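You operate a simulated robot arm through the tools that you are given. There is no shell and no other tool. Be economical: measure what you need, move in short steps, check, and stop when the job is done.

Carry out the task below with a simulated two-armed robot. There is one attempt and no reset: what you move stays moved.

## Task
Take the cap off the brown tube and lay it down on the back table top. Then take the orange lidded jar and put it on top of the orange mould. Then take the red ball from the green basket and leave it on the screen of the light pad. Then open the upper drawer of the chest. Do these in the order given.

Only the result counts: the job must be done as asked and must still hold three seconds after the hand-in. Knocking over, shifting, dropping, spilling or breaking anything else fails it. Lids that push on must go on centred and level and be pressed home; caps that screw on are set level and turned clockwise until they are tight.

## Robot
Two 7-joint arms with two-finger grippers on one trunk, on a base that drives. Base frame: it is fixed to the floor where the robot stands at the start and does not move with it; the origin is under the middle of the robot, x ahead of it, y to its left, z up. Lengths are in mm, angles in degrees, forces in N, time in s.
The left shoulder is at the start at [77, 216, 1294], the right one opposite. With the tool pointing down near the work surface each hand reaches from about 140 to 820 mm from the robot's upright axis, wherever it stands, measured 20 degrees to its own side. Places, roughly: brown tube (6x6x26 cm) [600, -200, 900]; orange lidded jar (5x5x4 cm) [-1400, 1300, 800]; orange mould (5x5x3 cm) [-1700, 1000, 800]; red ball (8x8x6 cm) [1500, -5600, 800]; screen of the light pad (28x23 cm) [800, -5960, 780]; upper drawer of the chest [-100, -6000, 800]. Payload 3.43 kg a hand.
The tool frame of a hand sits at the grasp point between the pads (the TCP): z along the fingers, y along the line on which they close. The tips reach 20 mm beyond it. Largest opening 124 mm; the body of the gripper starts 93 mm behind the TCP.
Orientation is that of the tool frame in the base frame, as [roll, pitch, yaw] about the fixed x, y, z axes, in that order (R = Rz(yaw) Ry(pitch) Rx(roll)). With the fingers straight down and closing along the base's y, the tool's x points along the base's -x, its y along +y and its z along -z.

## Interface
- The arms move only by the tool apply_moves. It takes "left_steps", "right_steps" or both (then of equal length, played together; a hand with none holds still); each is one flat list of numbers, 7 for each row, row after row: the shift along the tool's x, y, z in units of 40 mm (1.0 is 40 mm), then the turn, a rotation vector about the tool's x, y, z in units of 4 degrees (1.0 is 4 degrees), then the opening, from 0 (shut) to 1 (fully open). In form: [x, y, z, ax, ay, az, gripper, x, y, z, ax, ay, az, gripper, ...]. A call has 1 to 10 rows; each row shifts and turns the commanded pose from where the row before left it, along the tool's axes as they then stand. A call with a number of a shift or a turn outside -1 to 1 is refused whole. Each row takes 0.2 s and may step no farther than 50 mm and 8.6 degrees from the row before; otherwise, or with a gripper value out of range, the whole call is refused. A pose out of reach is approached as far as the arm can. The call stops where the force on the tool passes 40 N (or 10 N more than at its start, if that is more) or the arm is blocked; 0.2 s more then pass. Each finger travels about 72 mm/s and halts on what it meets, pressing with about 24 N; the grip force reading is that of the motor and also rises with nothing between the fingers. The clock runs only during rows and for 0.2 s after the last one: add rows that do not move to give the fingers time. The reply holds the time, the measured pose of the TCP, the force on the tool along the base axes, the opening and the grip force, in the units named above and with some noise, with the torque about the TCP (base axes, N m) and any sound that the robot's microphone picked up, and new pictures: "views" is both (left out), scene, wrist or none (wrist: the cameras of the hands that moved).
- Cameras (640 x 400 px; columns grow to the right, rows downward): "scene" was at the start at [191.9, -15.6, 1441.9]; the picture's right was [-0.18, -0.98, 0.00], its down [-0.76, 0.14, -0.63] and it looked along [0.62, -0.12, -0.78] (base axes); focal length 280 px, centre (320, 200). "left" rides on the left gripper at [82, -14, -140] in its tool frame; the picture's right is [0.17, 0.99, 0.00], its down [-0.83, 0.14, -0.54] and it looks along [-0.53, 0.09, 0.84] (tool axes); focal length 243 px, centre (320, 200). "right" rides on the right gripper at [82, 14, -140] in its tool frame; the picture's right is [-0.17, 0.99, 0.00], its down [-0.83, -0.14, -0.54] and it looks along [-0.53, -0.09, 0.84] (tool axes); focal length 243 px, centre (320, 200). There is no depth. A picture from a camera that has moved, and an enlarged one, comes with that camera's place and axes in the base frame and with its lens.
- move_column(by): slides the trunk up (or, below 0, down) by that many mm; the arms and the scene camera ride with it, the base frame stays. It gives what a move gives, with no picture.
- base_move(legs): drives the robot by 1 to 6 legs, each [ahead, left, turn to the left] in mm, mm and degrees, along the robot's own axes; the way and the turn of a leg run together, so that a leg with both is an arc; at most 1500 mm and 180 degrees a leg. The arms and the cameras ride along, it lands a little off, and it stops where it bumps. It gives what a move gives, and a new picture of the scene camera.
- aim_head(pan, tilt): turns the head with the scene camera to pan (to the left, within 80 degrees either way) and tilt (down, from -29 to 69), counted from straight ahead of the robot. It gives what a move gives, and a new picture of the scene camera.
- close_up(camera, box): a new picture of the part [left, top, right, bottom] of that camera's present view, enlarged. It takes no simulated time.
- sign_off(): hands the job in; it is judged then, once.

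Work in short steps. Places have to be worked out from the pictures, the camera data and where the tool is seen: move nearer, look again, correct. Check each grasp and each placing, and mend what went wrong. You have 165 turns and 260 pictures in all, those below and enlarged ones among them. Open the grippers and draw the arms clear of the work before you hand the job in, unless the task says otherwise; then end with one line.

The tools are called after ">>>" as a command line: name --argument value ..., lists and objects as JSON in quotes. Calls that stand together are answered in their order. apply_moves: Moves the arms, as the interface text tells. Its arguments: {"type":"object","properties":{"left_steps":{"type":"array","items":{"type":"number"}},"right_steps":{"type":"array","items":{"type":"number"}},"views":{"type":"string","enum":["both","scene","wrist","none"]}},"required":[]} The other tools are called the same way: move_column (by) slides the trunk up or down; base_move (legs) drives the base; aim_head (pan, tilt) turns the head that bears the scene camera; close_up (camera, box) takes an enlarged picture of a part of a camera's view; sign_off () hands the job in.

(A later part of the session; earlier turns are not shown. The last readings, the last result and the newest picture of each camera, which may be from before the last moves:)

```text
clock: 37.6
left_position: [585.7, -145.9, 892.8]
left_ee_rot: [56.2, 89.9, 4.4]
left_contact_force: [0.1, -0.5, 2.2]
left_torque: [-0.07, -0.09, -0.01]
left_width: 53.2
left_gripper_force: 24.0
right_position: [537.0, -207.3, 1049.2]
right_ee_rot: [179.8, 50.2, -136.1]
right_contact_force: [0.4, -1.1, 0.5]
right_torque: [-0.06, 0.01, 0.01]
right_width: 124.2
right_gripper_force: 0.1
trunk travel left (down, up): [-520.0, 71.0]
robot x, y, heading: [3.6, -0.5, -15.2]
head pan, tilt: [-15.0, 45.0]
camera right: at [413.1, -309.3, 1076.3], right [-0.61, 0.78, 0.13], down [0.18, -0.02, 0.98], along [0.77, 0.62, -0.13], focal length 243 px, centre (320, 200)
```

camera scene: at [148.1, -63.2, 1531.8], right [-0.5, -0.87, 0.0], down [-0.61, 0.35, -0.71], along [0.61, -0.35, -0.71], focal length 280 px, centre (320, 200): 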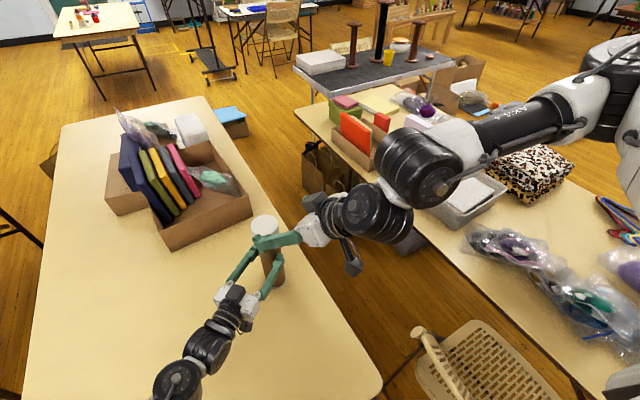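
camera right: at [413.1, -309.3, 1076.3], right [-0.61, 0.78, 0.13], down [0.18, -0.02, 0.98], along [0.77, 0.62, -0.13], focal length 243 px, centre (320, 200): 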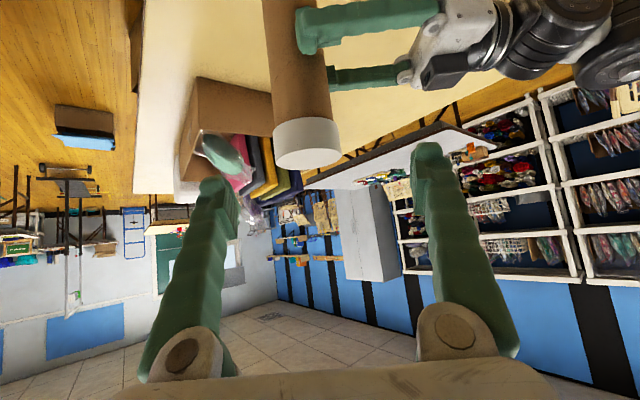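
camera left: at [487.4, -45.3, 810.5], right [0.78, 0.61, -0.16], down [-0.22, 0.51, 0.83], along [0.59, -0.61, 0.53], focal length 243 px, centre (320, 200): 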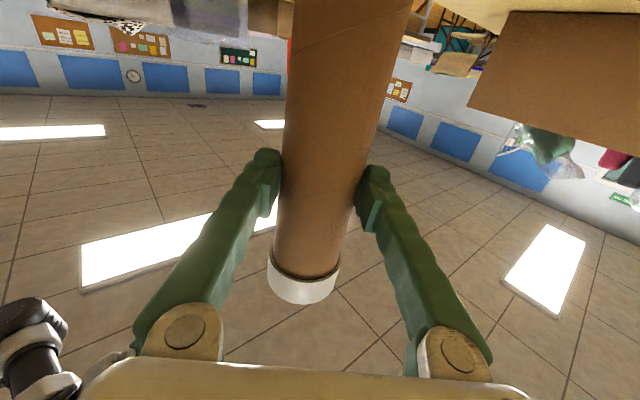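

Now unrestricted. The cap is ~10 mm to the side and ~70–85 mm ahead; I correct and advance 50 mm.

>>> apply_moves --right_steps '[0.08, -0.13, 0.6, 0, 0, 0, 1, 0.08, -0.12, 0.6, 0, 0, 0, 1, 0, 0, 0, 0, 0, 0, 1]' --views "both"

>>> close_up --camera "scene" --box '[200, 180, 360, 320]'

```text
clock: 38.5
left_position: [586.5, -146.4, 893.7]
left_ee_rot: [36.6, 89.9, -15.3]
left_contact_force: [0.8, 0.5, 2.0]
left_torque: [-0.11, -0.02, -0.02]
left_width: 53.2
left_gripper_force: 23.4
right_position: [565.1, -197.0, 1017.1]
right_ee_rot: [179.8, 50.2, -136.1]
right_contact_force: [0.5, 0.7, -0.3]
right_torque: [-0.01, 0.0, 0.0]
right_width: 123.9
right_gripper_force: 0.1
right hand out of reach, approached as far as the arm can: row 2
trunk travel left (down, up): [-520.0, 71.0]
robot x, y, heading: [4.8, -3.7, -15.0]
head pan, tilt: [-15.0, 45.0]
camera scene: at [148.3, -63.1, 1531.8], right [-0.5, -0.87, 0.0], down [-0.61, 0.35, -0.71], along [0.61, -0.35, -0.71], focal length 280 px, centre (320, 200)
camera right: at [440.6, -298.1, 1044.4], right [-0.61, 0.78, 0.13], down [0.18, -0.02, 0.98], along [0.77, 0.62, -0.13], focal length 243 px, centre (320, 200)
```

scene: 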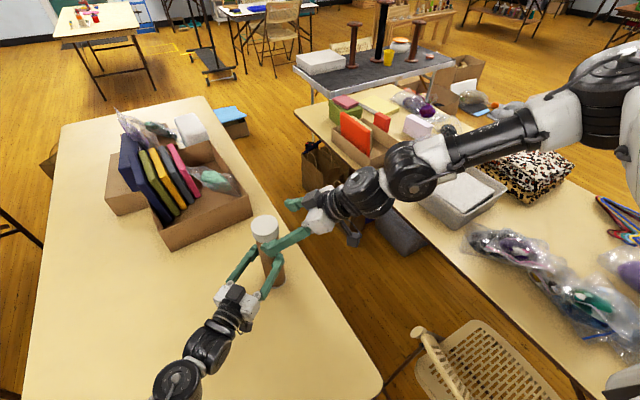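
right: 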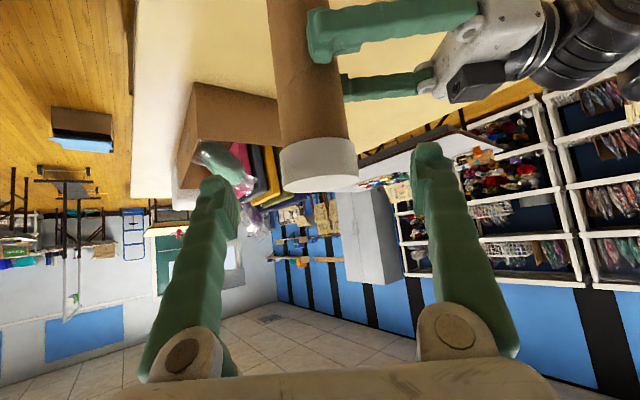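

```text
2.86 times, centred on (280, 250) of scene
camera zoom: at [148.3, -63.1, 1531.8], right [-0.5, -0.87, 0.0], down [-0.61, 0.35, -0.71], along [0.61, -0.35, -0.71], focal length 800 px, centre (434, 57)
```

zoom: 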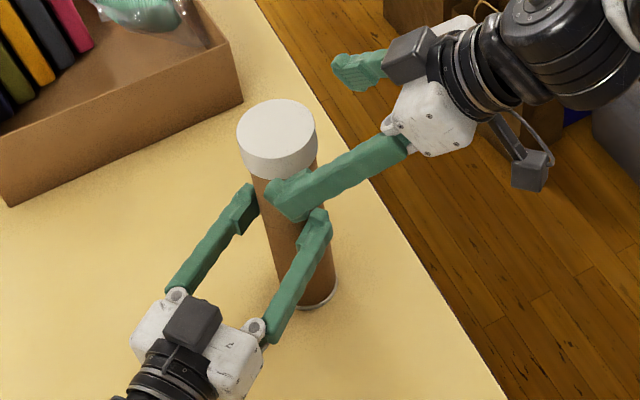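

Close to aligned but again marginal on reach. I back off slightly and swing another 20° inward before the final approach.

>>> apply_moves --right_steps '[-0.29, -0.25, -0.24, 0, 0, 0, 1, 0, 0, 0, -0.766, 0, -0.643, 1, 0, 0, 0, -0.766, 0, -0.643, 1, 0, 0, 0, -0.766, 0, -0.643, 1, 0, 0, 0, -0.766, 0, -0.643, 1, 0, 0, 0, -0.766, 0, -0.643, 1, 0, 0, 0, 0, 0, 0, 1]' --views "wrist"

```text
clock: 40.0
left_position: [586.1, -147.1, 893.3]
left_ee_rot: [42.4, 89.9, -9.3]
left_contact_force: [-1.2, 0.0, 1.3]
left_torque: [-0.09, 0.0, -0.02]
left_width: 53.1
left_gripper_force: 24.3
right_position: [570.2, -204.7, 1032.8]
right_ee_rot: [179.9, 50.1, -115.9]
right_contact_force: [-0.2, 0.2, -1.1]
right_torque: [0.01, -0.03, 0.0]
right_width: 123.8
right_gripper_force: 0.0
trunk travel left (down, up): [-520.0, 71.0]
robot x, y, heading: [0.9, -3.0, -15.0]
head pan, tilt: [-15.0, 45.0]
camera right: at [488.7, -342.9, 1059.4], right [-0.84, 0.53, 0.13], down [0.18, 0.04, 0.98], along [0.51, 0.85, -0.13], focal length 243 px, centre (320, 200)
```

right: 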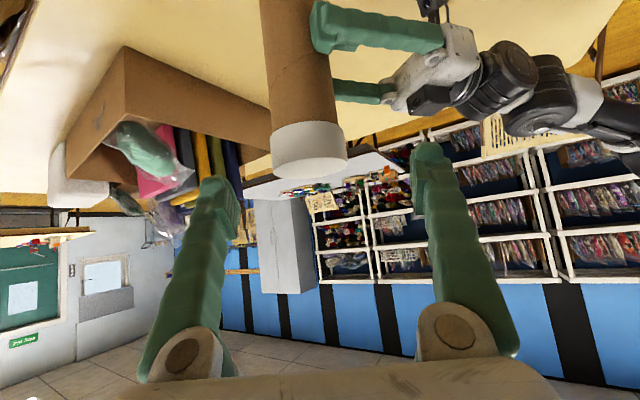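

The cap is ~8 mm to the side and ~55 mm ahead; I approach 45 mm.

>>> apply_moves --right_steps '[0.1, -0.1, 0.55, 0, 0, 0, 1, 0.1, -0.1, 0.55, 0, 0, 0, 1, 0, 0, 0, 0, 0, 0, 1]' --views "wrist"

>>> close_up --camera "scene" --box '[200, 180, 360, 320]'

```text
clock: 40.9
left_position: [584.8, -146.8, 893.3]
left_ee_rot: [38.3, 89.9, -13.4]
left_contact_force: [-0.4, -0.3, 0.9]
left_torque: [-0.05, 0.0, 0.02]
left_width: 53.1
left_gripper_force: 24.1
right_position: [562.3, -205.1, 1019.5]
right_ee_rot: [179.9, 50.2, -116.0]
right_contact_force: [-0.1, 0.1, 0.4]
right_torque: [-0.01, 0.01, 0.02]
right_width: 124.0
right_gripper_force: 0.1
right hand out of reach, approached as far as the arm can: row 1, 2
trunk travel left (down, up): [-520.0, 71.0]
robot x, y, heading: [0.3, -0.7, -14.8]
head pan, tilt: [-15.0, 45.0]
camera right: at [481.2, -343.2, 1046.8], right [-0.84, 0.53, 0.13], down [0.18, 0.04, 0.98], along [0.51, 0.85, -0.13], focal length 243 px, centre (320, 200)
```

right: 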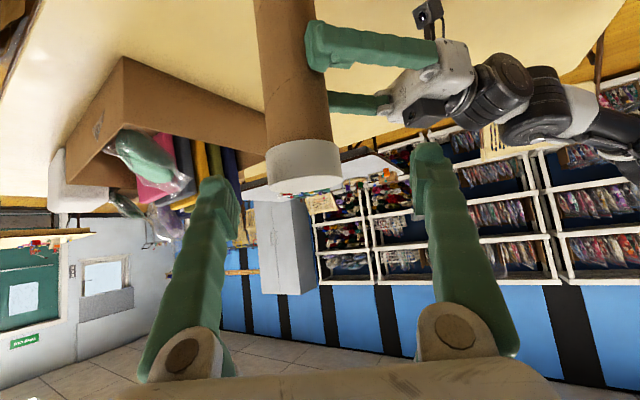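

```text
2.86 times, centred on (280, 250) of scene
camera zoom: at [148.3, -63.1, 1531.8], right [-0.5, -0.87, 0.0], down [-0.61, 0.35, -0.71], along [0.61, -0.35, -0.71], focal length 800 px, centre (434, 57)
```

zoom: 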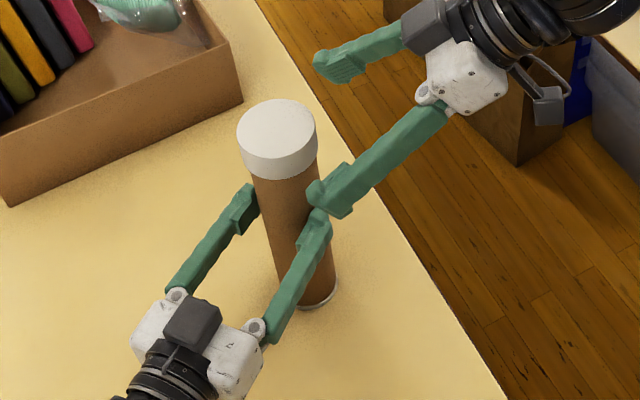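

Out of reach still, but pattern is clear: the more horizontal the tool, the further inward the hand can go (the left, horizontal, manages fine). I back off and tilt the right hand to horizontal.

>>> apply_moves --right_steps '[0.43, -0.33, -0.52, 0, 0, 0, 1, 0, 0, 0, 0, -1, 0, 1, 0, 0, 0, 0, -1, 0, 1, 0, 0, 0, 0, -1, 0, 1, 0, 0, 0, 0, -1, 0, 1, 0, 0, 0, 0, -1, 0, 1, 0, 0, 0, 0, -1, 0, 1, 0, 0, 0, 0, -1, 0, 1, 0, 0, 0, 0, -1, 0, 1, 0, 0, 0, 0, -1, 0, 1]' --views "none"

>>> apply_moves --right_steps '[0, 0, 0, 0, -0.9, 0, 1, 0.5, 0, 0, 0, 0, 0, 1, 0, 0, 0, 0, 0, 0, 1]' --views "wrist"

```text
clock: 43.0
left_position: [586.3, -146.9, 893.3]
left_ee_rot: [50.1, 90.0, -1.6]
left_contact_force: [0.4, 1.3, 1.0]
left_torque: [0.02, 0.05, 0.03]
left_width: 52.9
left_gripper_force: 24.0
right_position: [522.8, -251.1, 1091.0]
right_ee_rot: [178.7, 86.1, -117.2]
right_contact_force: [-0.2, 0.1, -0.2]
right_torque: [0.03, 0.0, 0.01]
right_width: 123.9
right_gripper_force: 0.0
right hand out of reach, approached as far as the arm can: row 5, 6, 7, 8, 9, 10
trunk travel left (down, up): [-520.0, 71.0]
robot x, y, heading: [-1.1, 1.0, -15.1]
head pan, tilt: [-15.0, 45.0]
```

```text
clock: 43.9
left_position: [586.0, -146.8, 892.5]
left_ee_rot: [36.1, 89.9, -15.6]
left_contact_force: [-0.9, 0.1, 0.7]
left_torque: [-0.05, 0.03, 0.0]
left_width: 53.0
left_gripper_force: 24.4
right_position: [506.9, -254.9, 1103.8]
right_ee_rot: [169.2, 89.5, -126.7]
right_contact_force: [0.2, 0.5, 0.8]
right_torque: [-0.01, 0.01, -0.03]
right_width: 124.0
right_gripper_force: 0.1
right hand out of reach, approached as far as the arm can: row 1, 2
trunk travel left (down, up): [-520.0, 71.0]
robot x, y, heading: [-0.9, 3.7, -15.0]
head pan, tilt: [-15.0, 45.0]
camera right: at [432.9, -375.3, 1022.9], right [-0.89, 0.43, 0.17], down [-0.11, -0.54, 0.83], along [0.45, 0.72, 0.53], focal length 243 px, centre (320, 200)
```

right: 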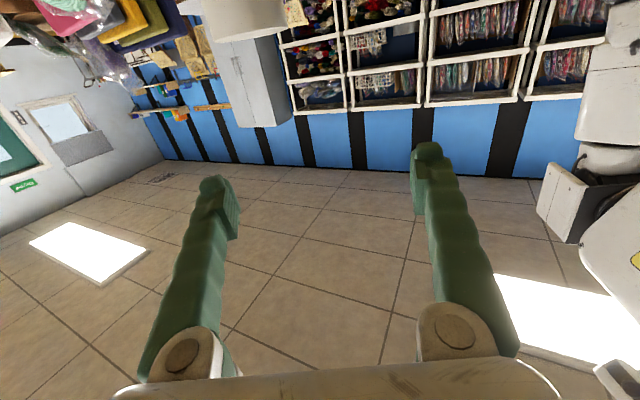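

That yaw is too extreme in the horizontal pose. I turn it back 40° so it mirrors the left hand's configuration.

>>> apply_moves --right_steps '[0, 0, 0, 1, 0, 0, 1, 0, 0, 0, 1, 0, 0, 1, 0, 0, 0, 1, 0, 0, 1, 0, 0, 0, 1, 0, 0, 1, 0, 0, 0, 1, 0, 0, 1, 0, 0, 0, 1, 0, 0, 1, 0, 0, 0, 1, 0, 0, 1, 0, 0, 0, 1, 0, 0, 1, 0, 0, 0, 1, 0, 0, 1, 0, 0, 0, 1, 0, 0, 1]' --views "none"

>>> apply_moves --right_steps '[0.5, 0, 0, 0, 0, 0, 1, 0.5, 0, 0, 0, 0, 0, 1, 0.5, 0, 0, 0, 0, 0, 1, 0.5, 0, 0, 0, 0, 0, 1, 0.5, 0, 0, 0, 0, 0, 1, 0, 0, 0, 0, 0, 0, 1]' --views "both"

```text
clock: 46.0
left_position: [585.6, -146.2, 894.3]
left_ee_rot: [38.4, 89.9, -13.4]
left_contact_force: [-0.4, 0.5, 0.0]
left_torque: [0.04, 0.05, -0.01]
left_width: 52.7
left_gripper_force: 24.0
right_position: [510.8, -277.5, 1138.9]
right_ee_rot: [-165.7, 89.7, -141.5]
right_contact_force: [-0.6, 0.4, -0.1]
right_torque: [-0.01, -0.01, -0.03]
right_width: 123.8
right_gripper_force: 0.0
right hand out of reach, approached as far as the arm can: row 7, 8, 9, 10
trunk travel left (down, up): [-520.0, 71.0]
robot x, y, heading: [0.1, -1.1, -14.9]
head pan, tilt: [-15.0, 45.0]
```

```text
clock: 47.5
left_position: [586.1, -146.1, 894.0]
left_ee_rot: [38.4, 89.9, -13.4]
left_contact_force: [-0.2, 0.3, 0.7]
left_torque: [-0.03, 0.04, -0.03]
left_width: 52.7
left_gripper_force: 23.8
right_position: [511.0, -313.9, 1116.3]
right_ee_rot: [-168.6, 89.7, -144.5]
right_contact_force: [-0.4, 1.0, -0.3]
right_torque: [0.05, 0.0, -0.01]
right_width: 123.9
right_gripper_force: 0.1
right hand out of reach, approached as far as the arm can: row 1, 2, 3, 4, 5
trunk travel left (down, up): [-520.0, 71.0]
robot x, y, heading: [3.2, 0.1, -14.7]
head pan, tilt: [-15.0, 45.0]
camera scene: at [148.4, -63.1, 1531.7], right [-0.5, -0.87, 0.0], down [-0.61, 0.35, -0.71], along [0.61, -0.35, -0.71], focal length 280 px, centre (320, 200)
camera right: at [378.3, -359.3, 1035.2], right [-0.4, 0.9, 0.16], down [-0.43, -0.34, 0.83], along [0.81, 0.27, 0.53], focal length 243 px, centre (320, 200)
```

scene: 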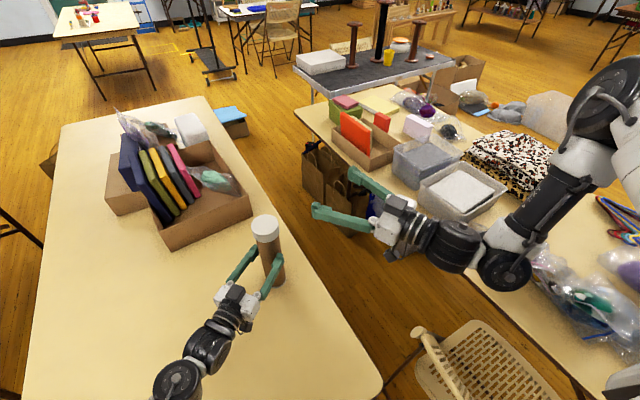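
right: 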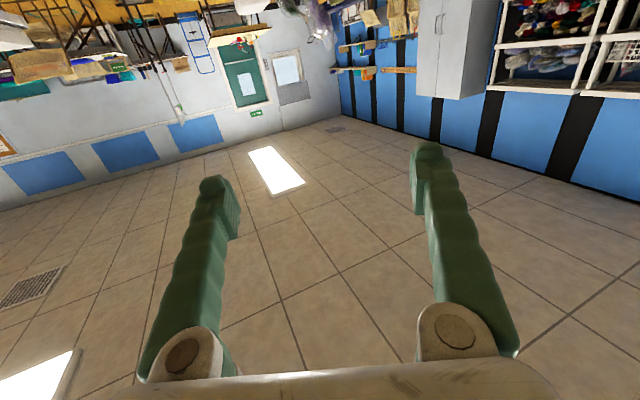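

The right arm's elbow has got into a poor configuration when horizontal. Better: 50° tilt worked up to ~5° right of centre, so I'll put the tube ~11° to the right. First restore the right hand's tilt, release the tube with the left and back it off.

>>> apply_moves --right_steps '[0, 0, 0, 0, 1, 0, 1, 0, 0, 0, 0, 1, 0, 1, 0, 0, 0, 0, 1, 0, 1, 0, 0, 0, 0, 1, 0, 1, 0, 0, 0, 0, 1, 0, 1, 0, 0, 0, 0, 1, 0, 1, 0, 0, 0, 0, 1, 0, 1, 0, 0, 0, 0, 1, 0, 1, 0, 0, 0, 0, 1, 0, 1, 0, 0, 0, 0, 1, 0, 1]' --left_steps '[0, 0, 0, 0, 0, 0, 0.6, 0, 0, 0, 0, 0, 0, 0.8, 0, 0, 0, 0, 0, 0, 1, 0, 0, 0, 0, 0, 0, 1, 0, 0, 0, 0, 0, 0, 1, 0, 0, -0.7, 0, 0, 0, 1, 0, 0, -0.7, 0, 0, 0, 1, 0, 0, -0.7, 0, 0, 0, 1, 0, 0, -0.7, 0, 0, 0, 1, 0, 0, -0.7, 0, 0, 0, 1]' --views "none"

>>> base_move --legs '[[0, 0, 11]]'

```text
clock: 49.6
left_position: [498.8, -34.5, 893.6]
left_ee_rot: [6.2, 90.0, -45.6]
left_contact_force: [0.8, -0.2, -0.4]
left_torque: [-0.01, -0.01, 0.0]
left_width: 124.0
left_gripper_force: 0.1
right_position: [511.9, -312.3, 1116.0]
right_ee_rot: [-180.0, 49.8, -155.8]
right_contact_force: [0.5, -0.3, 0.3]
right_torque: [-0.03, 0.0, 0.02]
right_width: 123.8
right_gripper_force: 0.1
trunk travel left (down, up): [-520.0, 71.0]
robot x, y, heading: [-0.6, -1.0, -15.1]
head pan, tilt: [-15.0, 45.0]
```

```text
clock: 50.9
left_position: [497.4, 56.0, 891.9]
left_ee_rot: [43.5, 90.0, 2.3]
left_contact_force: [-0.2, -0.2, -0.1]
left_torque: [-0.02, -0.01, -0.01]
left_width: 123.8
left_gripper_force: 0.2
right_position: [561.6, -214.2, 1114.8]
right_ee_rot: [-180.0, 49.8, -145.2]
right_contact_force: [-0.3, -0.6, 0.4]
right_torque: [-0.06, 0.01, -0.04]
right_width: 123.9
right_gripper_force: 0.0
trunk travel left (down, up): [-520.0, 71.0]
robot x, y, heading: [-1.8, 1.9, -4.4]
head pan, tilt: [-15.0, 45.0]
camera scene: at [157.2, -34.9, 1531.7], right [-0.33, -0.94, 0.0], down [-0.67, 0.23, -0.71], along [0.67, -0.23, -0.71], focal length 280 px, centre (320, 200)
```

scene: 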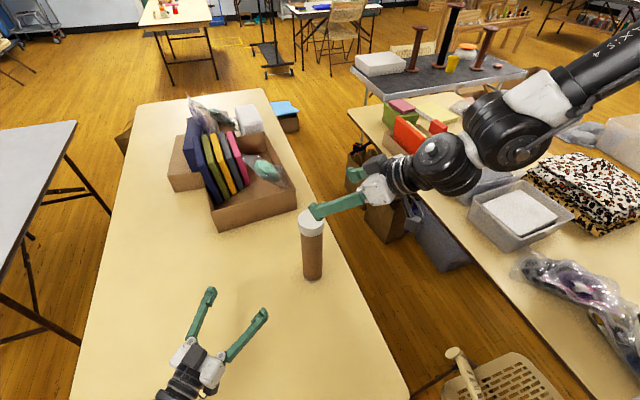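

Left hand approaches the tube again from the new heading (tube ≈ [590, -163]).

>>> apply_moves --left_steps '[0, -0.85, 0.6, 0, 0, 0, 1, 0, -0.85, 0.6, 0, 0, 0, 1, 0, -0.85, 0.6, 0, 0, 0, 1, 0, 0, 0.3, 0, 0, 0, 1, 0, 0, 0, 0, 0, 0, 1]' --views "wrist"

```text
clock: 52.1
left_position: [492.7, -75.5, 891.7]
left_ee_rot: [40.2, 89.9, -1.1]
left_contact_force: [0.1, 0.0, 0.1]
left_torque: [-0.01, 0.0, -0.02]
left_width: 123.8
left_gripper_force: 0.1
right_position: [561.2, -213.1, 1115.7]
right_ee_rot: [-179.9, 49.9, -145.3]
right_contact_force: [0.8, 0.2, 0.1]
right_torque: [-0.02, 0.01, -0.03]
right_width: 123.9
right_gripper_force: 0.1
trunk travel left (down, up): [-520.0, 71.0]
robot x, y, heading: [3.4, 3.7, -4.3]
head pan, tilt: [-15.0, 45.0]
camera left: at [377.2, 7.3, 809.3], right [0.65, 0.74, -0.17], down [-0.31, 0.46, 0.83], along [0.69, -0.49, 0.53], focal length 243 px, centre (320, 200)
```

left: 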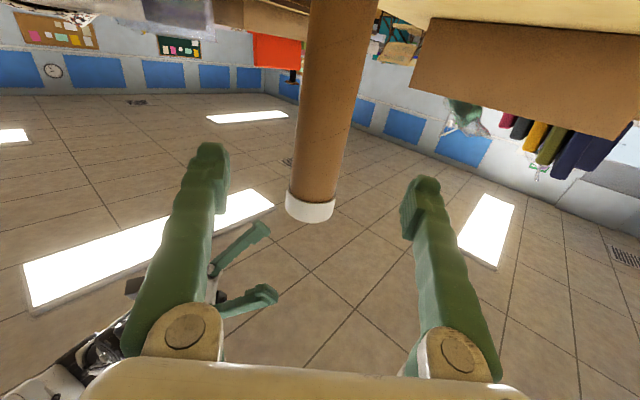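

Tube is slightly right of midline (+6 mm) and ~115 mm ahead. Advancing.

>>> apply_moves --left_steps '[0, 0.05, 0.6, 0, 0, 0, 1, 0, 0.05, 0.6, 0, 0, 0, 1, 0, 0.05, 0.6, 0, 0, 0, 1, 0, 0, 0.6, 0, 0, 0, 1, 0, 0, 0.45, 0, 0, 0, 1, 0, 0, 0, 0, 0, 0, 0.75, 0, 0, 0, 0, 0, 0, 0.55]' --views "both"

```text
clock: 53.7
left_position: [583.7, -145.6, 892.4]
left_ee_rot: [34.8, 89.9, -6.3]
left_contact_force: [0.0, -0.5, 0.3]
left_torque: [0.01, 0.01, 0.05]
left_width: 68.3
left_gripper_force: 0.2
right_position: [562.2, -215.2, 1114.7]
right_ee_rot: [-179.9, 49.8, -145.3]
right_contact_force: [0.8, 0.2, -0.1]
right_torque: [0.03, 0.01, 0.01]
right_width: 124.2
right_gripper_force: 0.1
trunk travel left (down, up): [-520.0, 71.0]
robot x, y, heading: [-1.8, 0.0, -4.4]
head pan, tilt: [-15.0, 45.0]
camera scene: at [157.3, -34.8, 1531.7], right [-0.33, -0.94, 0.0], down [-0.67, 0.23, -0.71], along [0.67, -0.23, -0.71], focal length 280 px, centre (320, 200)
camera left: at [468.3, -64.2, 809.6], right [0.65, 0.74, -0.17], down [-0.31, 0.46, 0.83], along [0.69, -0.49, 0.53], focal length 243 px, centre (320, 200)
```

scene: 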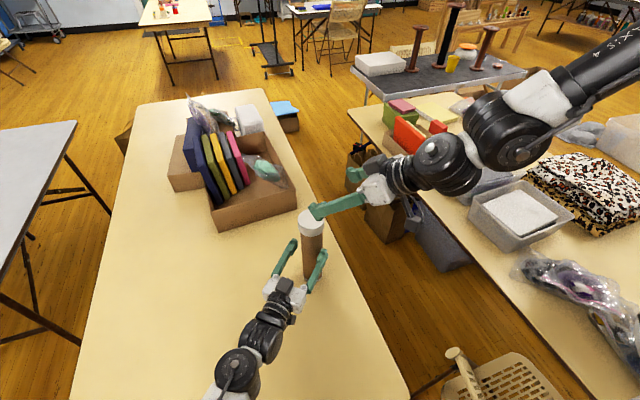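
left: 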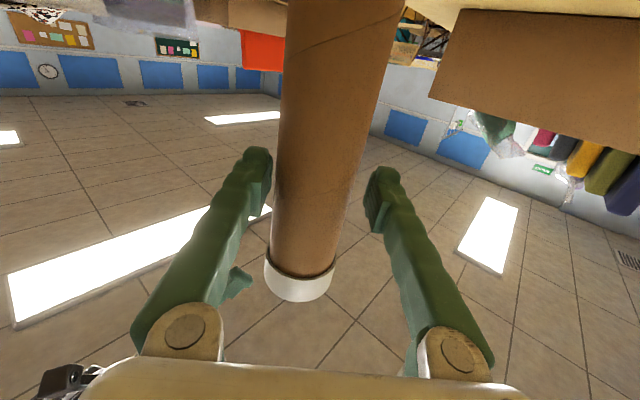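

Shift 4 mm to centre and close on the tube.

>>> apply_moves --left_steps '[0, -0.1, 0, 0, 0, 0, 0.55, 0, 0, 0, 0, 0, 0, 0.48, 0, 0, 0, 0, 0, 0, 0.44, 0, 0, 0, 0, 0, 0, 0.4, 0, 0, 0, 0, 0, 0, 0.3, 0, 0, 0, 0, 0, 0, 0.2, 0, 0, 0, 0, 0, 0, 0.2]' --views "none"

>>> close_up --camera "right" --box '[160, 0, 480, 200]'

```text
clock: 55.3
left_position: [580.5, -149.4, 892.3]
left_ee_rot: [39.5, 89.9, -1.7]
left_contact_force: [0.0, -0.1, 0.7]
left_torque: [-0.01, 0.03, 0.0]
left_width: 48.9
left_gripper_force: 23.8
right_position: [560.6, -212.6, 1116.0]
right_ee_rot: [-179.8, 49.8, -145.3]
right_contact_force: [0.3, 0.5, 1.0]
right_torque: [0.0, -0.03, 0.01]
right_width: 124.1
right_gripper_force: 0.0
trunk travel left (down, up): [-520.0, 71.0]
robot x, y, heading: [2.1, 1.0, -4.4]
head pan, tilt: [-15.0, 45.0]
```

```text
2.00 times, centred on (320, 100) of right
camera zoom: at [422.1, -293.2, 1143.6], right [-0.47, 0.87, 0.13], down [0.18, -0.04, 0.98], along [0.86, 0.49, -0.14], focal length 485 px, centre (320, 400)
```

zoom: 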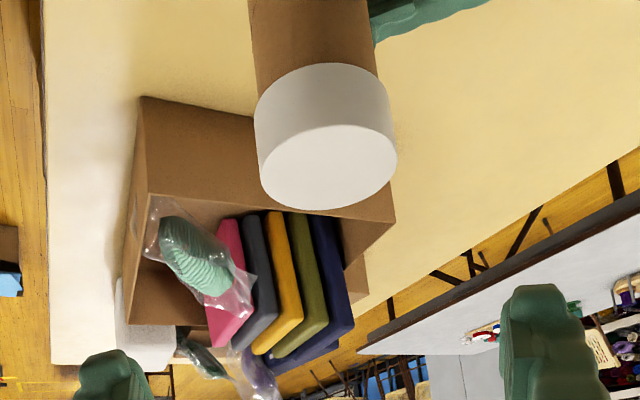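

Width 48.9 mm suggests the pads grip only the near side of the tube – it's ~30 mm deeper. I reopen, advance and regrip.

>>> apply_moves --left_steps '[0, 0, 0, 0, 0, 0, 0.6, 0, 0, 0, 0, 0, 0, 0.65, 0, 0, 0, 0, 0, 0, 0.65, 0, 0, 0.35, 0, 0, 0, 0.65, 0, 0, 0.35, 0, 0, 0, 0.65, 0, 0, 0, 0, 0, 0, 0.65]' --views "wrist"

```text
clock: 56.7
left_position: [606.5, -148.9, 882.2]
left_ee_rot: [126.3, 88.6, 85.7]
left_contact_force: [1.0, -1.6, 2.8]
left_torque: [0.17, 0.24, 0.01]
left_width: 80.7
left_gripper_force: 0.0
right_position: [560.3, -213.3, 1116.7]
right_ee_rot: [-179.8, 49.8, -145.1]
right_contact_force: [0.0, -0.6, 0.4]
right_torque: [-0.02, -0.02, 0.0]
right_width: 123.9
right_gripper_force: 0.1
trunk travel left (down, up): [-520.0, 71.0]
robot x, y, heading: [1.3, -0.5, -4.4]
head pan, tilt: [-15.0, 45.0]
camera left: at [489.9, -67.1, 801.4], right [0.64, 0.75, -0.15], down [-0.32, 0.44, 0.84], along [0.7, -0.49, 0.52], focal length 243 px, centre (320, 200)
```

left: 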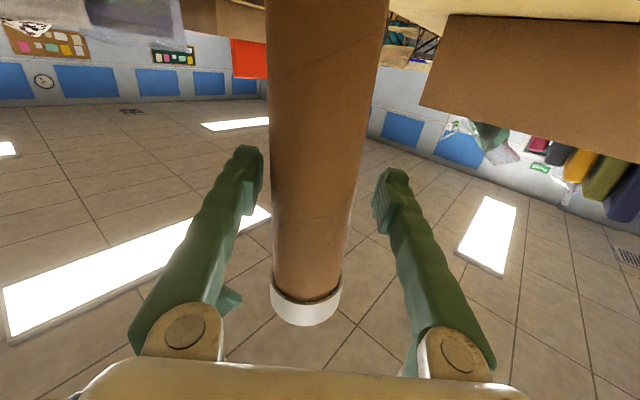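

The left pose drifted a little from the commanded one; let me look at it closely.

>>> close_up --camera "scene" --box '[230, 180, 390, 320]'

>>> close_up --camera "right" --box '[160, 0, 480, 200]'

```text
2.86 times, centred on (310, 250) of scene
camera zoom: at [156.5, -34.5, 1531.8], right [-0.33, -0.94, 0.0], down [-0.67, 0.23, -0.71], along [0.67, -0.23, -0.71], focal length 800 px, centre (349, 57)
```

zoom: 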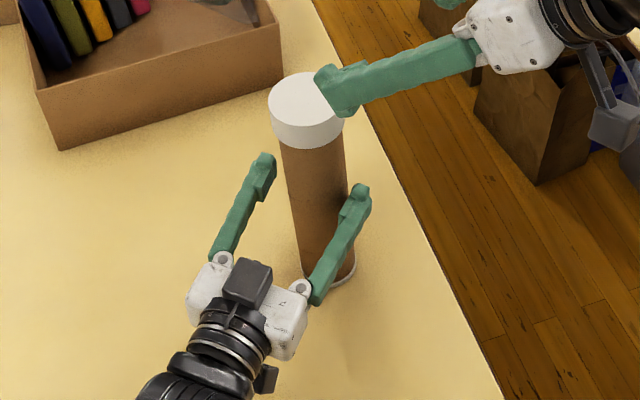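

```text
2.00 times, centred on (320, 100) of right
camera zoom: at [421.6, -293.1, 1143.7], right [-0.47, 0.87, 0.13], down [0.18, -0.04, 0.98], along [0.86, 0.49, -0.14], focal length 485 px, centre (320, 400)
```

zoom: 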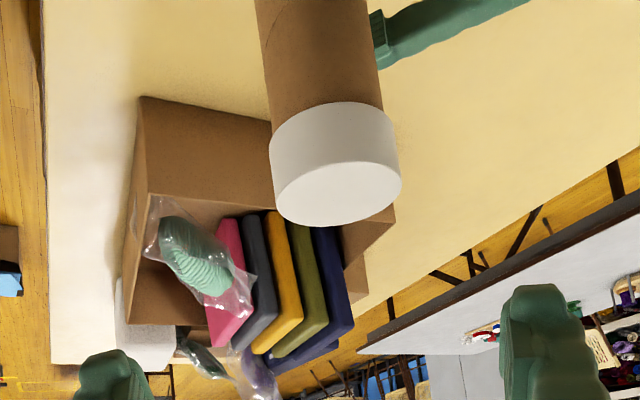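

The tube has been nudged to a slight lean (~4°) by the near finger – the left arm reached its limit. I ease the hand back gently so it comes upright again.

>>> apply_moves --left_steps '[0, -0.06, -0.1, 0, 0, 0, 0.65, 0, -0.08, -0.12, 0, 0, 0, 0.65, 0, -0.08, -0.12, 0, 0, 0, 0.65, 0, -0.05, -0.12, 0, 0, 0, 0.65, 0, 0, 0, 0, 0, 0, 0.65]' --views "wrist"

>>> close_up --camera "scene" --box '[230, 180, 390, 320]'

```text
clock: 57.9
left_position: [586.2, -151.5, 887.3]
left_ee_rot: [120.2, 89.2, 79.7]
left_contact_force: [-0.7, -0.1, -0.3]
left_torque: [-0.01, -0.04, -0.02]
left_width: 80.8
left_gripper_force: 0.0
right_position: [561.9, -213.7, 1116.1]
right_ee_rot: [-179.9, 49.9, -145.4]
right_contact_force: [-0.1, -1.0, 0.6]
right_torque: [0.01, -0.02, 0.02]
right_width: 123.9
right_gripper_force: 0.1
trunk travel left (down, up): [-520.0, 71.0]
robot x, y, heading: [0.9, 1.4, -4.4]
head pan, tilt: [-15.0, 45.0]
camera left: at [469.4, -70.3, 805.3], right [0.64, 0.75, -0.15], down [-0.32, 0.44, 0.84], along [0.7, -0.49, 0.53], focal length 243 px, centre (320, 200)
```

left: 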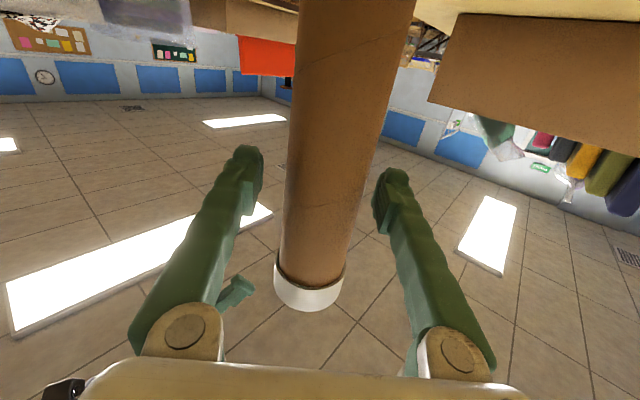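

```text
2.86 times, centred on (310, 250) of scene
camera zoom: at [157.4, -34.8, 1531.7], right [-0.33, -0.94, 0.0], down [-0.67, 0.23, -0.71], along [0.67, -0.23, -0.71], focal length 800 px, centre (349, 57)
```

zoom: 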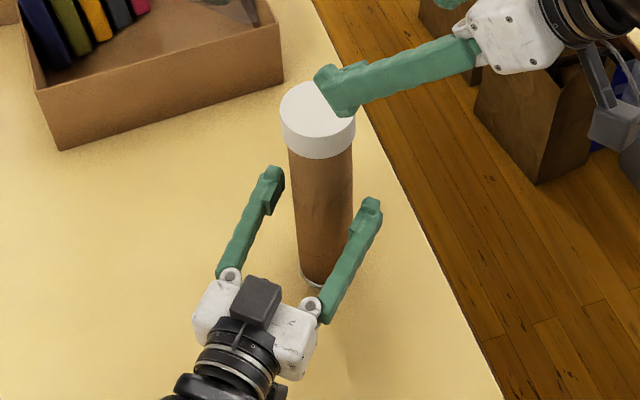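

Tube is upright again, centred between the fingers but ~15 mm beyond the grasp point. I open the left fully and let the base carry both hands ~15 mm that way.

>>> apply_moves --left_steps '[0, 0, 0, 0, 0, 0, 0.8, 0, 0, 0, 0, 0, 0, 0.95, 0, 0, 0, 0, 0, 0, 1]' --right_steps '[0, 0, -0.5, 0, 0, 0, 1, 0, 0, -0.5, 0, 0, 0, 1, 0, 0, 0, 0, 0, 0, 1]' --views "none"

>>> base_move --legs '[[14, -11, 0]]'

>>> close_up --camera "scene" --box '[230, 180, 390, 320]'

```text
clock: 58.7
left_position: [584.0, -152.3, 886.3]
left_ee_rot: [131.2, 89.1, 90.4]
left_contact_force: [0.9, 0.8, -0.2]
left_torque: [0.01, 0.01, -0.02]
left_width: 123.9
left_gripper_force: 0.0
right_position: [536.8, -231.1, 1139.4]
right_ee_rot: [-179.9, 49.6, -145.2]
right_contact_force: [-0.6, 0.6, 0.3]
right_torque: [-0.01, 0.04, 0.01]
right_width: 124.0
right_gripper_force: 0.2
trunk travel left (down, up): [-520.0, 71.0]
robot x, y, heading: [-0.5, 1.8, -4.3]
head pan, tilt: [-15.0, 45.0]
```

```text
clock: 59.6
left_position: [594.5, -163.8, 887.3]
left_ee_rot: [119.3, 89.1, 78.4]
left_contact_force: [-0.5, 0.8, 0.3]
left_torque: [-0.02, 0.0, 0.0]
left_width: 124.0
left_gripper_force: 0.0
right_position: [547.4, -239.2, 1141.1]
right_ee_rot: [-179.7, 49.9, -144.9]
right_contact_force: [-0.7, 0.8, 0.7]
right_torque: [-0.05, 0.01, -0.04]
right_width: 124.0
right_gripper_force: 0.0
trunk travel left (down, up): [-520.0, 71.0]
robot x, y, heading: [13.1, -12.3, -4.6]
head pan, tilt: [-15.0, 45.0]
camera scene: at [167.0, -43.9, 1532.1], right [-0.33, -0.94, 0.0], down [-0.67, 0.23, -0.71], along [0.67, -0.24, -0.71], focal length 280 px, centre (320, 200)
```

scene: 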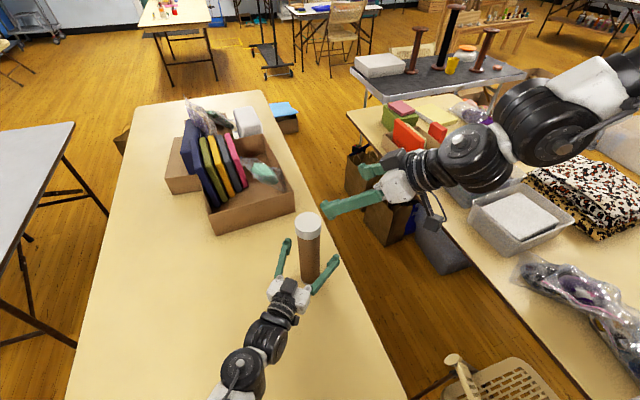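

```text
2.86 times, centred on (310, 250) of scene
camera zoom: at [167.0, -43.9, 1532.1], right [-0.33, -0.94, 0.0], down [-0.67, 0.23, -0.71], along [0.67, -0.24, -0.71], focal length 800 px, centre (349, 57)
```

zoom: 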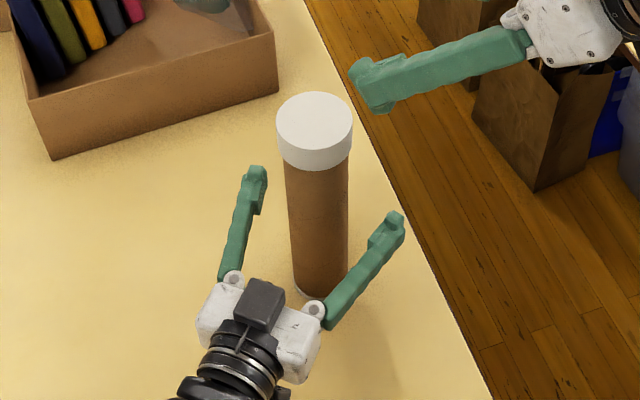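

Now the tube is right at the grasp point. Closing the left grip.

>>> apply_moves --left_steps '[0, 0, 0, 0, 0, 0, 0.75, 0, 0, 0, 0, 0, 0, 0.55, 0, 0, 0, 0, 0, 0, 0.48, 0, 0, 0, 0, 0, 0, 0.44, 0, 0, 0, 0, 0, 0, 0.4, 0, 0, 0, 0, 0, 0, 0.3, 0, 0, 0, 0, 0, 0, 0.3]' --views "wrist"

>>> close_up --camera "scene" --box '[230, 180, 390, 320]'

>>> close_up --camera "right" --box '[160, 0, 480, 200]'

```text
clock: 61.2
left_position: [595.3, -165.0, 884.9]
left_ee_rot: [128.2, 88.9, 87.3]
left_contact_force: [-1.0, 0.3, -0.2]
left_torque: [0.05, 0.0, 0.01]
left_width: 56.8
left_gripper_force: 24.2
right_position: [549.5, -241.7, 1140.4]
right_ee_rot: [-179.8, 49.8, -145.2]
right_contact_force: [0.0, 1.0, 0.1]
right_torque: [0.02, 0.03, 0.03]
right_width: 123.8
right_gripper_force: 0.0
trunk travel left (down, up): [-520.0, 71.0]
robot x, y, heading: [9.5, -10.8, -4.5]
head pan, tilt: [-15.0, 45.0]
camera left: at [479.0, -81.9, 803.1], right [0.65, 0.75, -0.15], down [-0.32, 0.44, 0.84], along [0.69, -0.49, 0.52], focal length 243 px, centre (320, 200)
```

left: 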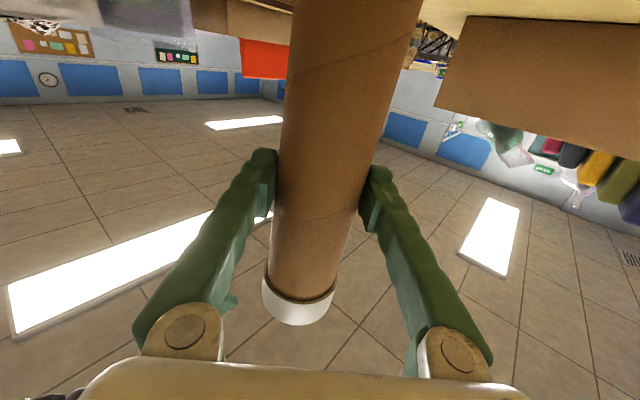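

```text
2.86 times, centred on (310, 250) of scene
camera zoom: at [170.1, -46.3, 1531.7], right [-0.33, -0.94, 0.0], down [-0.67, 0.23, -0.71], along [0.67, -0.23, -0.71], focal length 800 px, centre (349, 57)
```

zoom: 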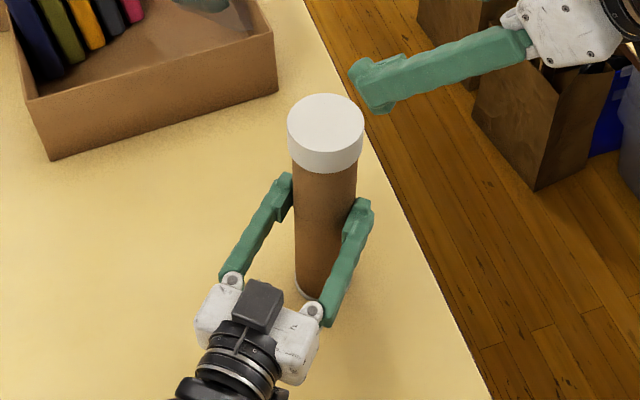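

```text
2.00 times, centred on (320, 100) of right
camera zoom: at [410.2, -321.8, 1167.6], right [-0.47, 0.87, 0.13], down [0.18, -0.04, 0.98], along [0.86, 0.49, -0.14], focal length 485 px, centre (320, 400)
```

zoom: 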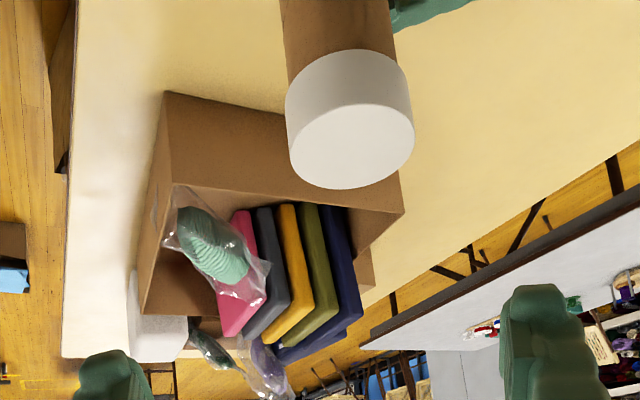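

Tube gripped well (56.8 mm). Now the right hand approaches the cap to a ~65 mm stand-off.

>>> apply_moves --right_steps '[0.53, 0.23, 0.7, 0, 0, 0, 1, 0.53, 0.23, 0.7, 0, 0, 0, 1, 0.53, 0.23, 0.7, 0, 0, 0, 1, 0, 0, 0, 0, 0, 0, 1]' --views "wrist"

>>> close_up --camera "scene" --box '[230, 180, 390, 320]'

```text
clock: 62.2
left_position: [594.7, -164.5, 883.1]
left_ee_rot: [128.4, 88.9, 87.5]
left_contact_force: [0.0, 0.0, -0.2]
left_torque: [0.0, -0.04, -0.01]
left_width: 56.8
left_gripper_force: 24.1
right_position: [551.6, -204.1, 1037.4]
right_ee_rot: [-179.9, 49.9, -145.2]
right_contact_force: [-0.4, 0.2, -0.6]
right_torque: [-0.01, -0.01, 0.0]
right_width: 124.1
right_gripper_force: 0.1
trunk travel left (down, up): [-520.0, 71.0]
robot x, y, heading: [11.4, -12.6, -4.2]
head pan, tilt: [-15.0, 45.0]
camera right: at [412.3, -283.7, 1065.4], right [-0.47, 0.87, 0.13], down [0.18, -0.04, 0.98], along [0.86, 0.49, -0.14], focal length 243 px, centre (320, 200)
```

right: 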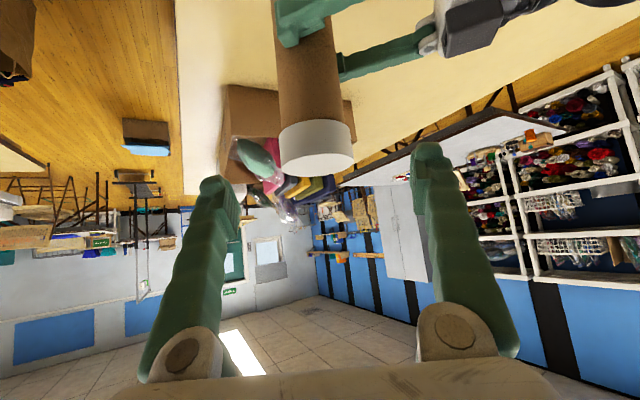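

```text
2.86 times, centred on (310, 250) of scene
camera zoom: at [169.8, -46.4, 1531.8], right [-0.33, -0.94, 0.0], down [-0.67, 0.23, -0.71], along [0.67, -0.23, -0.71], focal length 800 px, centre (349, 57)
```

zoom: 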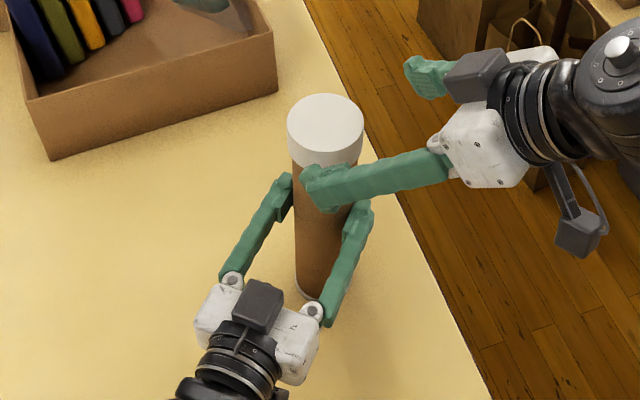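

Aligned laterally; advance 48 mm more.

>>> apply_moves --right_steps '[0.1, 0, 0.6, 0, 0, 0, 1, 0.1, 0, 0.6, 0, 0, 0, 1, 0, 0, 0, 0, 0, 0, 1]' --views "wrist"

>>> close_up --camera "scene" --box '[230, 180, 390, 320]'

```text
clock: 63.0
left_position: [593.4, -164.4, 883.4]
left_ee_rot: [128.4, 88.9, 87.4]
left_contact_force: [-1.5, 1.0, -0.2]
left_torque: [0.02, -0.01, -0.03]
left_width: 56.9
left_gripper_force: 23.7
right_position: [577.0, -189.4, 1000.6]
right_ee_rot: [-180.0, 49.7, -145.2]
right_contact_force: [-0.4, 0.0, 0.2]
right_torque: [0.04, 0.0, 0.01]
right_width: 124.1
right_gripper_force: 0.1
trunk travel left (down, up): [-520.0, 71.0]
robot x, y, heading: [13.5, -9.0, -4.2]
head pan, tilt: [-15.0, 45.0]
camera right: at [437.9, -268.6, 1028.3], right [-0.47, 0.87, 0.13], down [0.18, -0.04, 0.98], along [0.86, 0.49, -0.14], focal length 243 px, centre (320, 200)
```

right: 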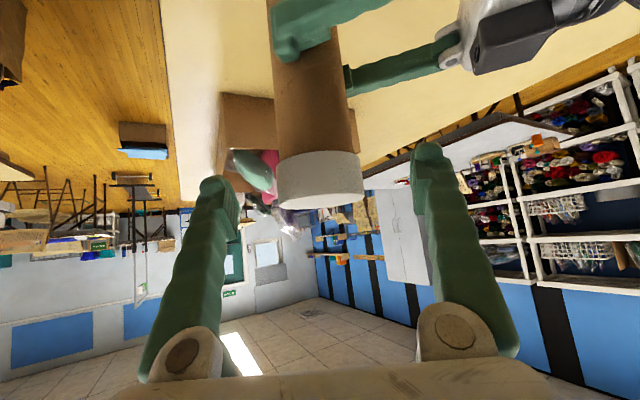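

```text
2.86 times, centred on (310, 250) of scene
camera zoom: at [169.6, -46.5, 1531.8], right [-0.33, -0.94, 0.0], down [-0.67, 0.23, -0.71], along [0.67, -0.23, -0.71], focal length 800 px, centre (349, 57)
```

zoom: 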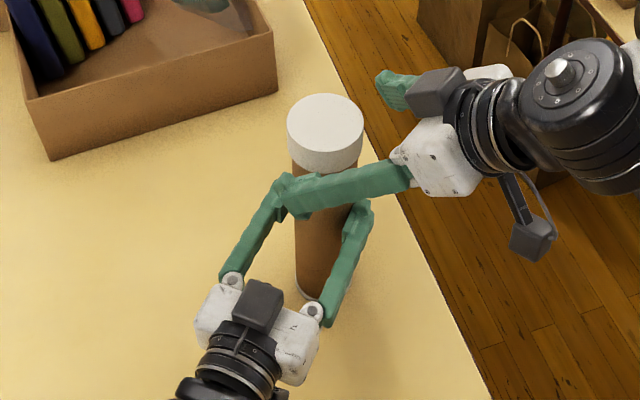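

The cap centre is ~30 mm ahead. Move in, slightly higher, and close gently on the cap.

>>> apply_moves --right_steps '[-0.1, 0, 0.4, 0, 0, 0, 1, -0.1, 0, 0.35, 0, 0, 0, 1, 0, 0, 0, 0, 0, 0, 0.8, 0, 0, 0, 0, 0, 0, 0.65]' --views "wrist"

>>> close_up --camera "scene" --box '[230, 180, 390, 320]'

```text
clock: 64.0
left_position: [594.1, -164.0, 885.2]
left_ee_rot: [128.8, 88.9, 88.0]
left_contact_force: [-0.4, -0.4, 1.3]
left_torque: [-0.01, 0.02, -0.03]
left_width: 56.7
left_gripper_force: 23.8
right_position: [600.8, -172.7, 987.7]
right_ee_rot: [-180.0, 49.8, -145.3]
right_contact_force: [0.0, 0.3, 0.4]
right_torque: [0.01, -0.01, 0.0]
right_width: 80.8
right_gripper_force: 0.0
trunk travel left (down, up): [-520.0, 71.0]
robot x, y, heading: [11.2, -11.7, -4.3]
head pan, tilt: [-15.0, 45.0]
camera right: at [461.4, -252.8, 1015.8], right [-0.47, 0.87, 0.13], down [0.18, -0.04, 0.98], along [0.86, 0.49, -0.14], focal length 243 px, centre (320, 200)
```

right: 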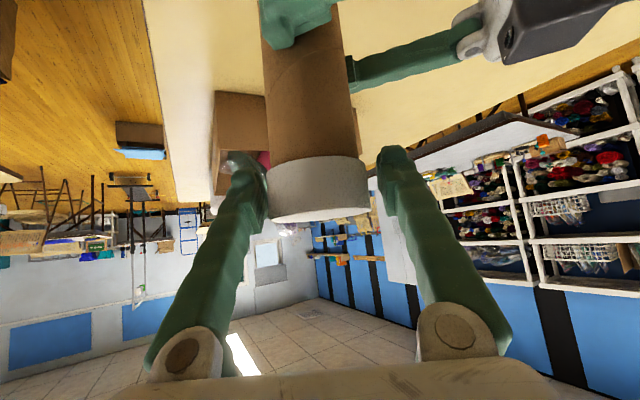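

```text
2.86 times, centred on (310, 250) of scene
camera zoom: at [170.2, -46.3, 1531.7], right [-0.33, -0.94, 0.0], down [-0.67, 0.23, -0.71], along [0.67, -0.23, -0.71], focal length 800 px, centre (349, 57)
```

zoom: 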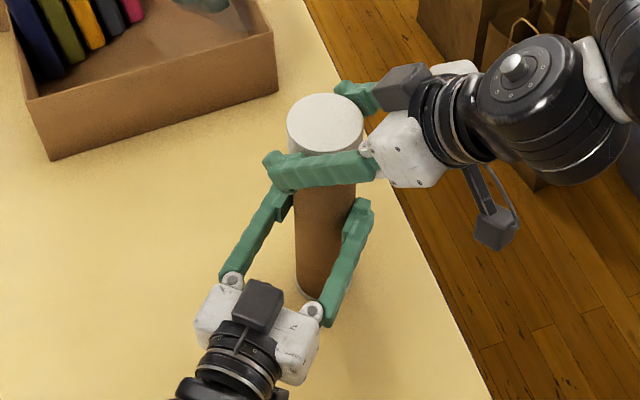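

Well aligned. Nudge up 5 mm and close on the cap.

>>> apply_moves --right_steps '[-0.12, 0, -0.05, 0, 0, 0, 0.65, 0, 0, 0, 0, 0, 0, 0.58, 0, 0, 0, 0, 0, 0, 0.52, 0, 0, 0, 0, 0, 0, 0.46, 0, 0, 0, 0, 0, 0, 0.4, 0, 0, 0, 0, 0, 0, 0.35, 0, 0, 0, 0, 0, 0, 0.35]' --views "wrist"

>>> close_up --camera "scene" --box '[230, 180, 390, 320]'

```text
clock: 65.6
left_position: [595.9, -163.9, 884.6]
left_ee_rot: [128.1, 88.8, 87.2]
left_contact_force: [0.4, -0.5, 0.2]
left_torque: [0.01, -0.01, 0.0]
left_width: 56.7
left_gripper_force: 24.9
right_position: [601.0, -172.1, 991.6]
right_ee_rot: [-179.9, 49.7, -145.2]
right_contact_force: [0.6, 0.2, 0.5]
right_torque: [-0.02, -0.01, 0.0]
right_width: 70.2
right_gripper_force: 24.0
trunk travel left (down, up): [-520.0, 71.0]
robot x, y, heading: [14.2, -11.0, -4.4]
head pan, tilt: [-15.0, 45.0]
heard: snap
camera right: at [463.1, -252.4, 1020.6], right [-0.47, 0.87, 0.13], down [0.18, -0.04, 0.98], along [0.86, 0.49, -0.14], focal length 243 px, centre (320, 200)
```

right: 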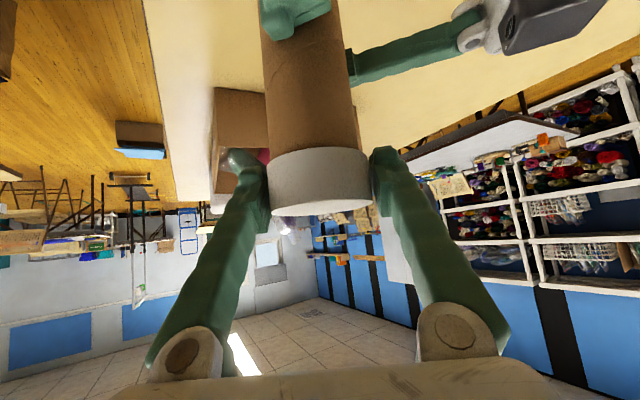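

```text
2.86 times, centred on (310, 250) of scene
camera zoom: at [170.1, -46.4, 1531.7], right [-0.33, -0.94, 0.0], down [-0.67, 0.23, -0.71], along [0.67, -0.23, -0.71], focal length 800 px, centre (349, 57)
```

zoom: 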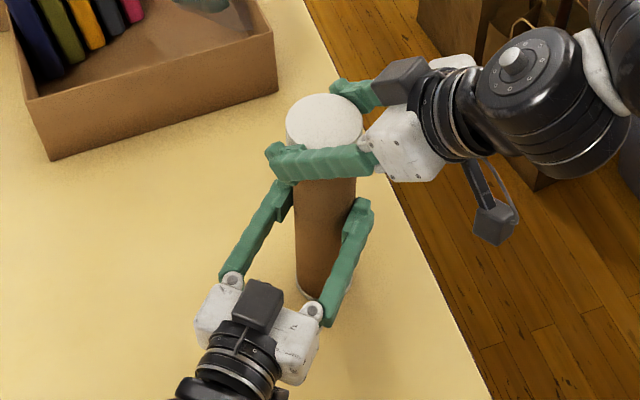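

Cap gripped at 70 mm, and a "snap" was heard (cap fit). Now I pull straight up gently while the left holds the tube.

>>> apply_moves --right_steps '[-0.153, 0, -0.129, 0, 0, 0, 0.3, -0.153, 0, -0.129, 0, 0, 0, 0.3, -0.153, 0, -0.129, 0, 0, 0, 0.3, 0, 0, 0, 0, 0, 0, 0.3]' --views "wrist"

```text
clock: 66.6
left_position: [594.9, -164.3, 883.5]
left_ee_rot: [128.2, 89.0, 87.4]
left_contact_force: [1.4, 1.6, 0.4]
left_torque: [-0.25, 0.11, 0.01]
left_width: 56.8
left_gripper_force: 23.8
right_position: [603.7, -171.8, 1016.4]
right_ee_rot: [-179.9, 49.8, -145.2]
right_contact_force: [-1.5, -1.7, -1.0]
right_torque: [-0.02, 0.0, 0.01]
right_width: 69.9
right_gripper_force: 23.9
trunk travel left (down, up): [-520.0, 71.0]
robot x, y, heading: [12.4, -15.4, -4.5]
head pan, tilt: [-15.0, 45.0]
camera right: at [464.7, -251.2, 1043.9], right [-0.47, 0.87, 0.13], down [0.18, -0.04, 0.98], along [0.86, 0.49, -0.14], focal length 243 px, centre (320, 200)
```

right: 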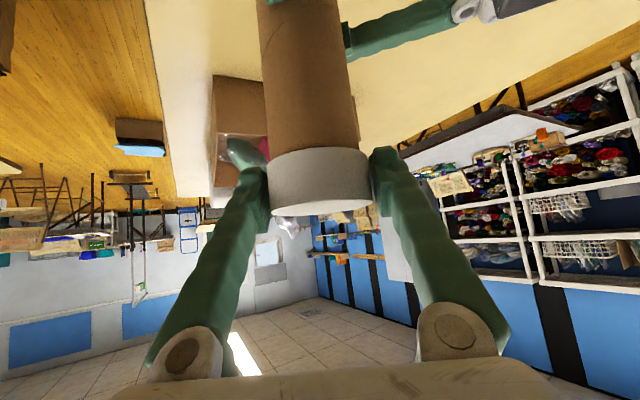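

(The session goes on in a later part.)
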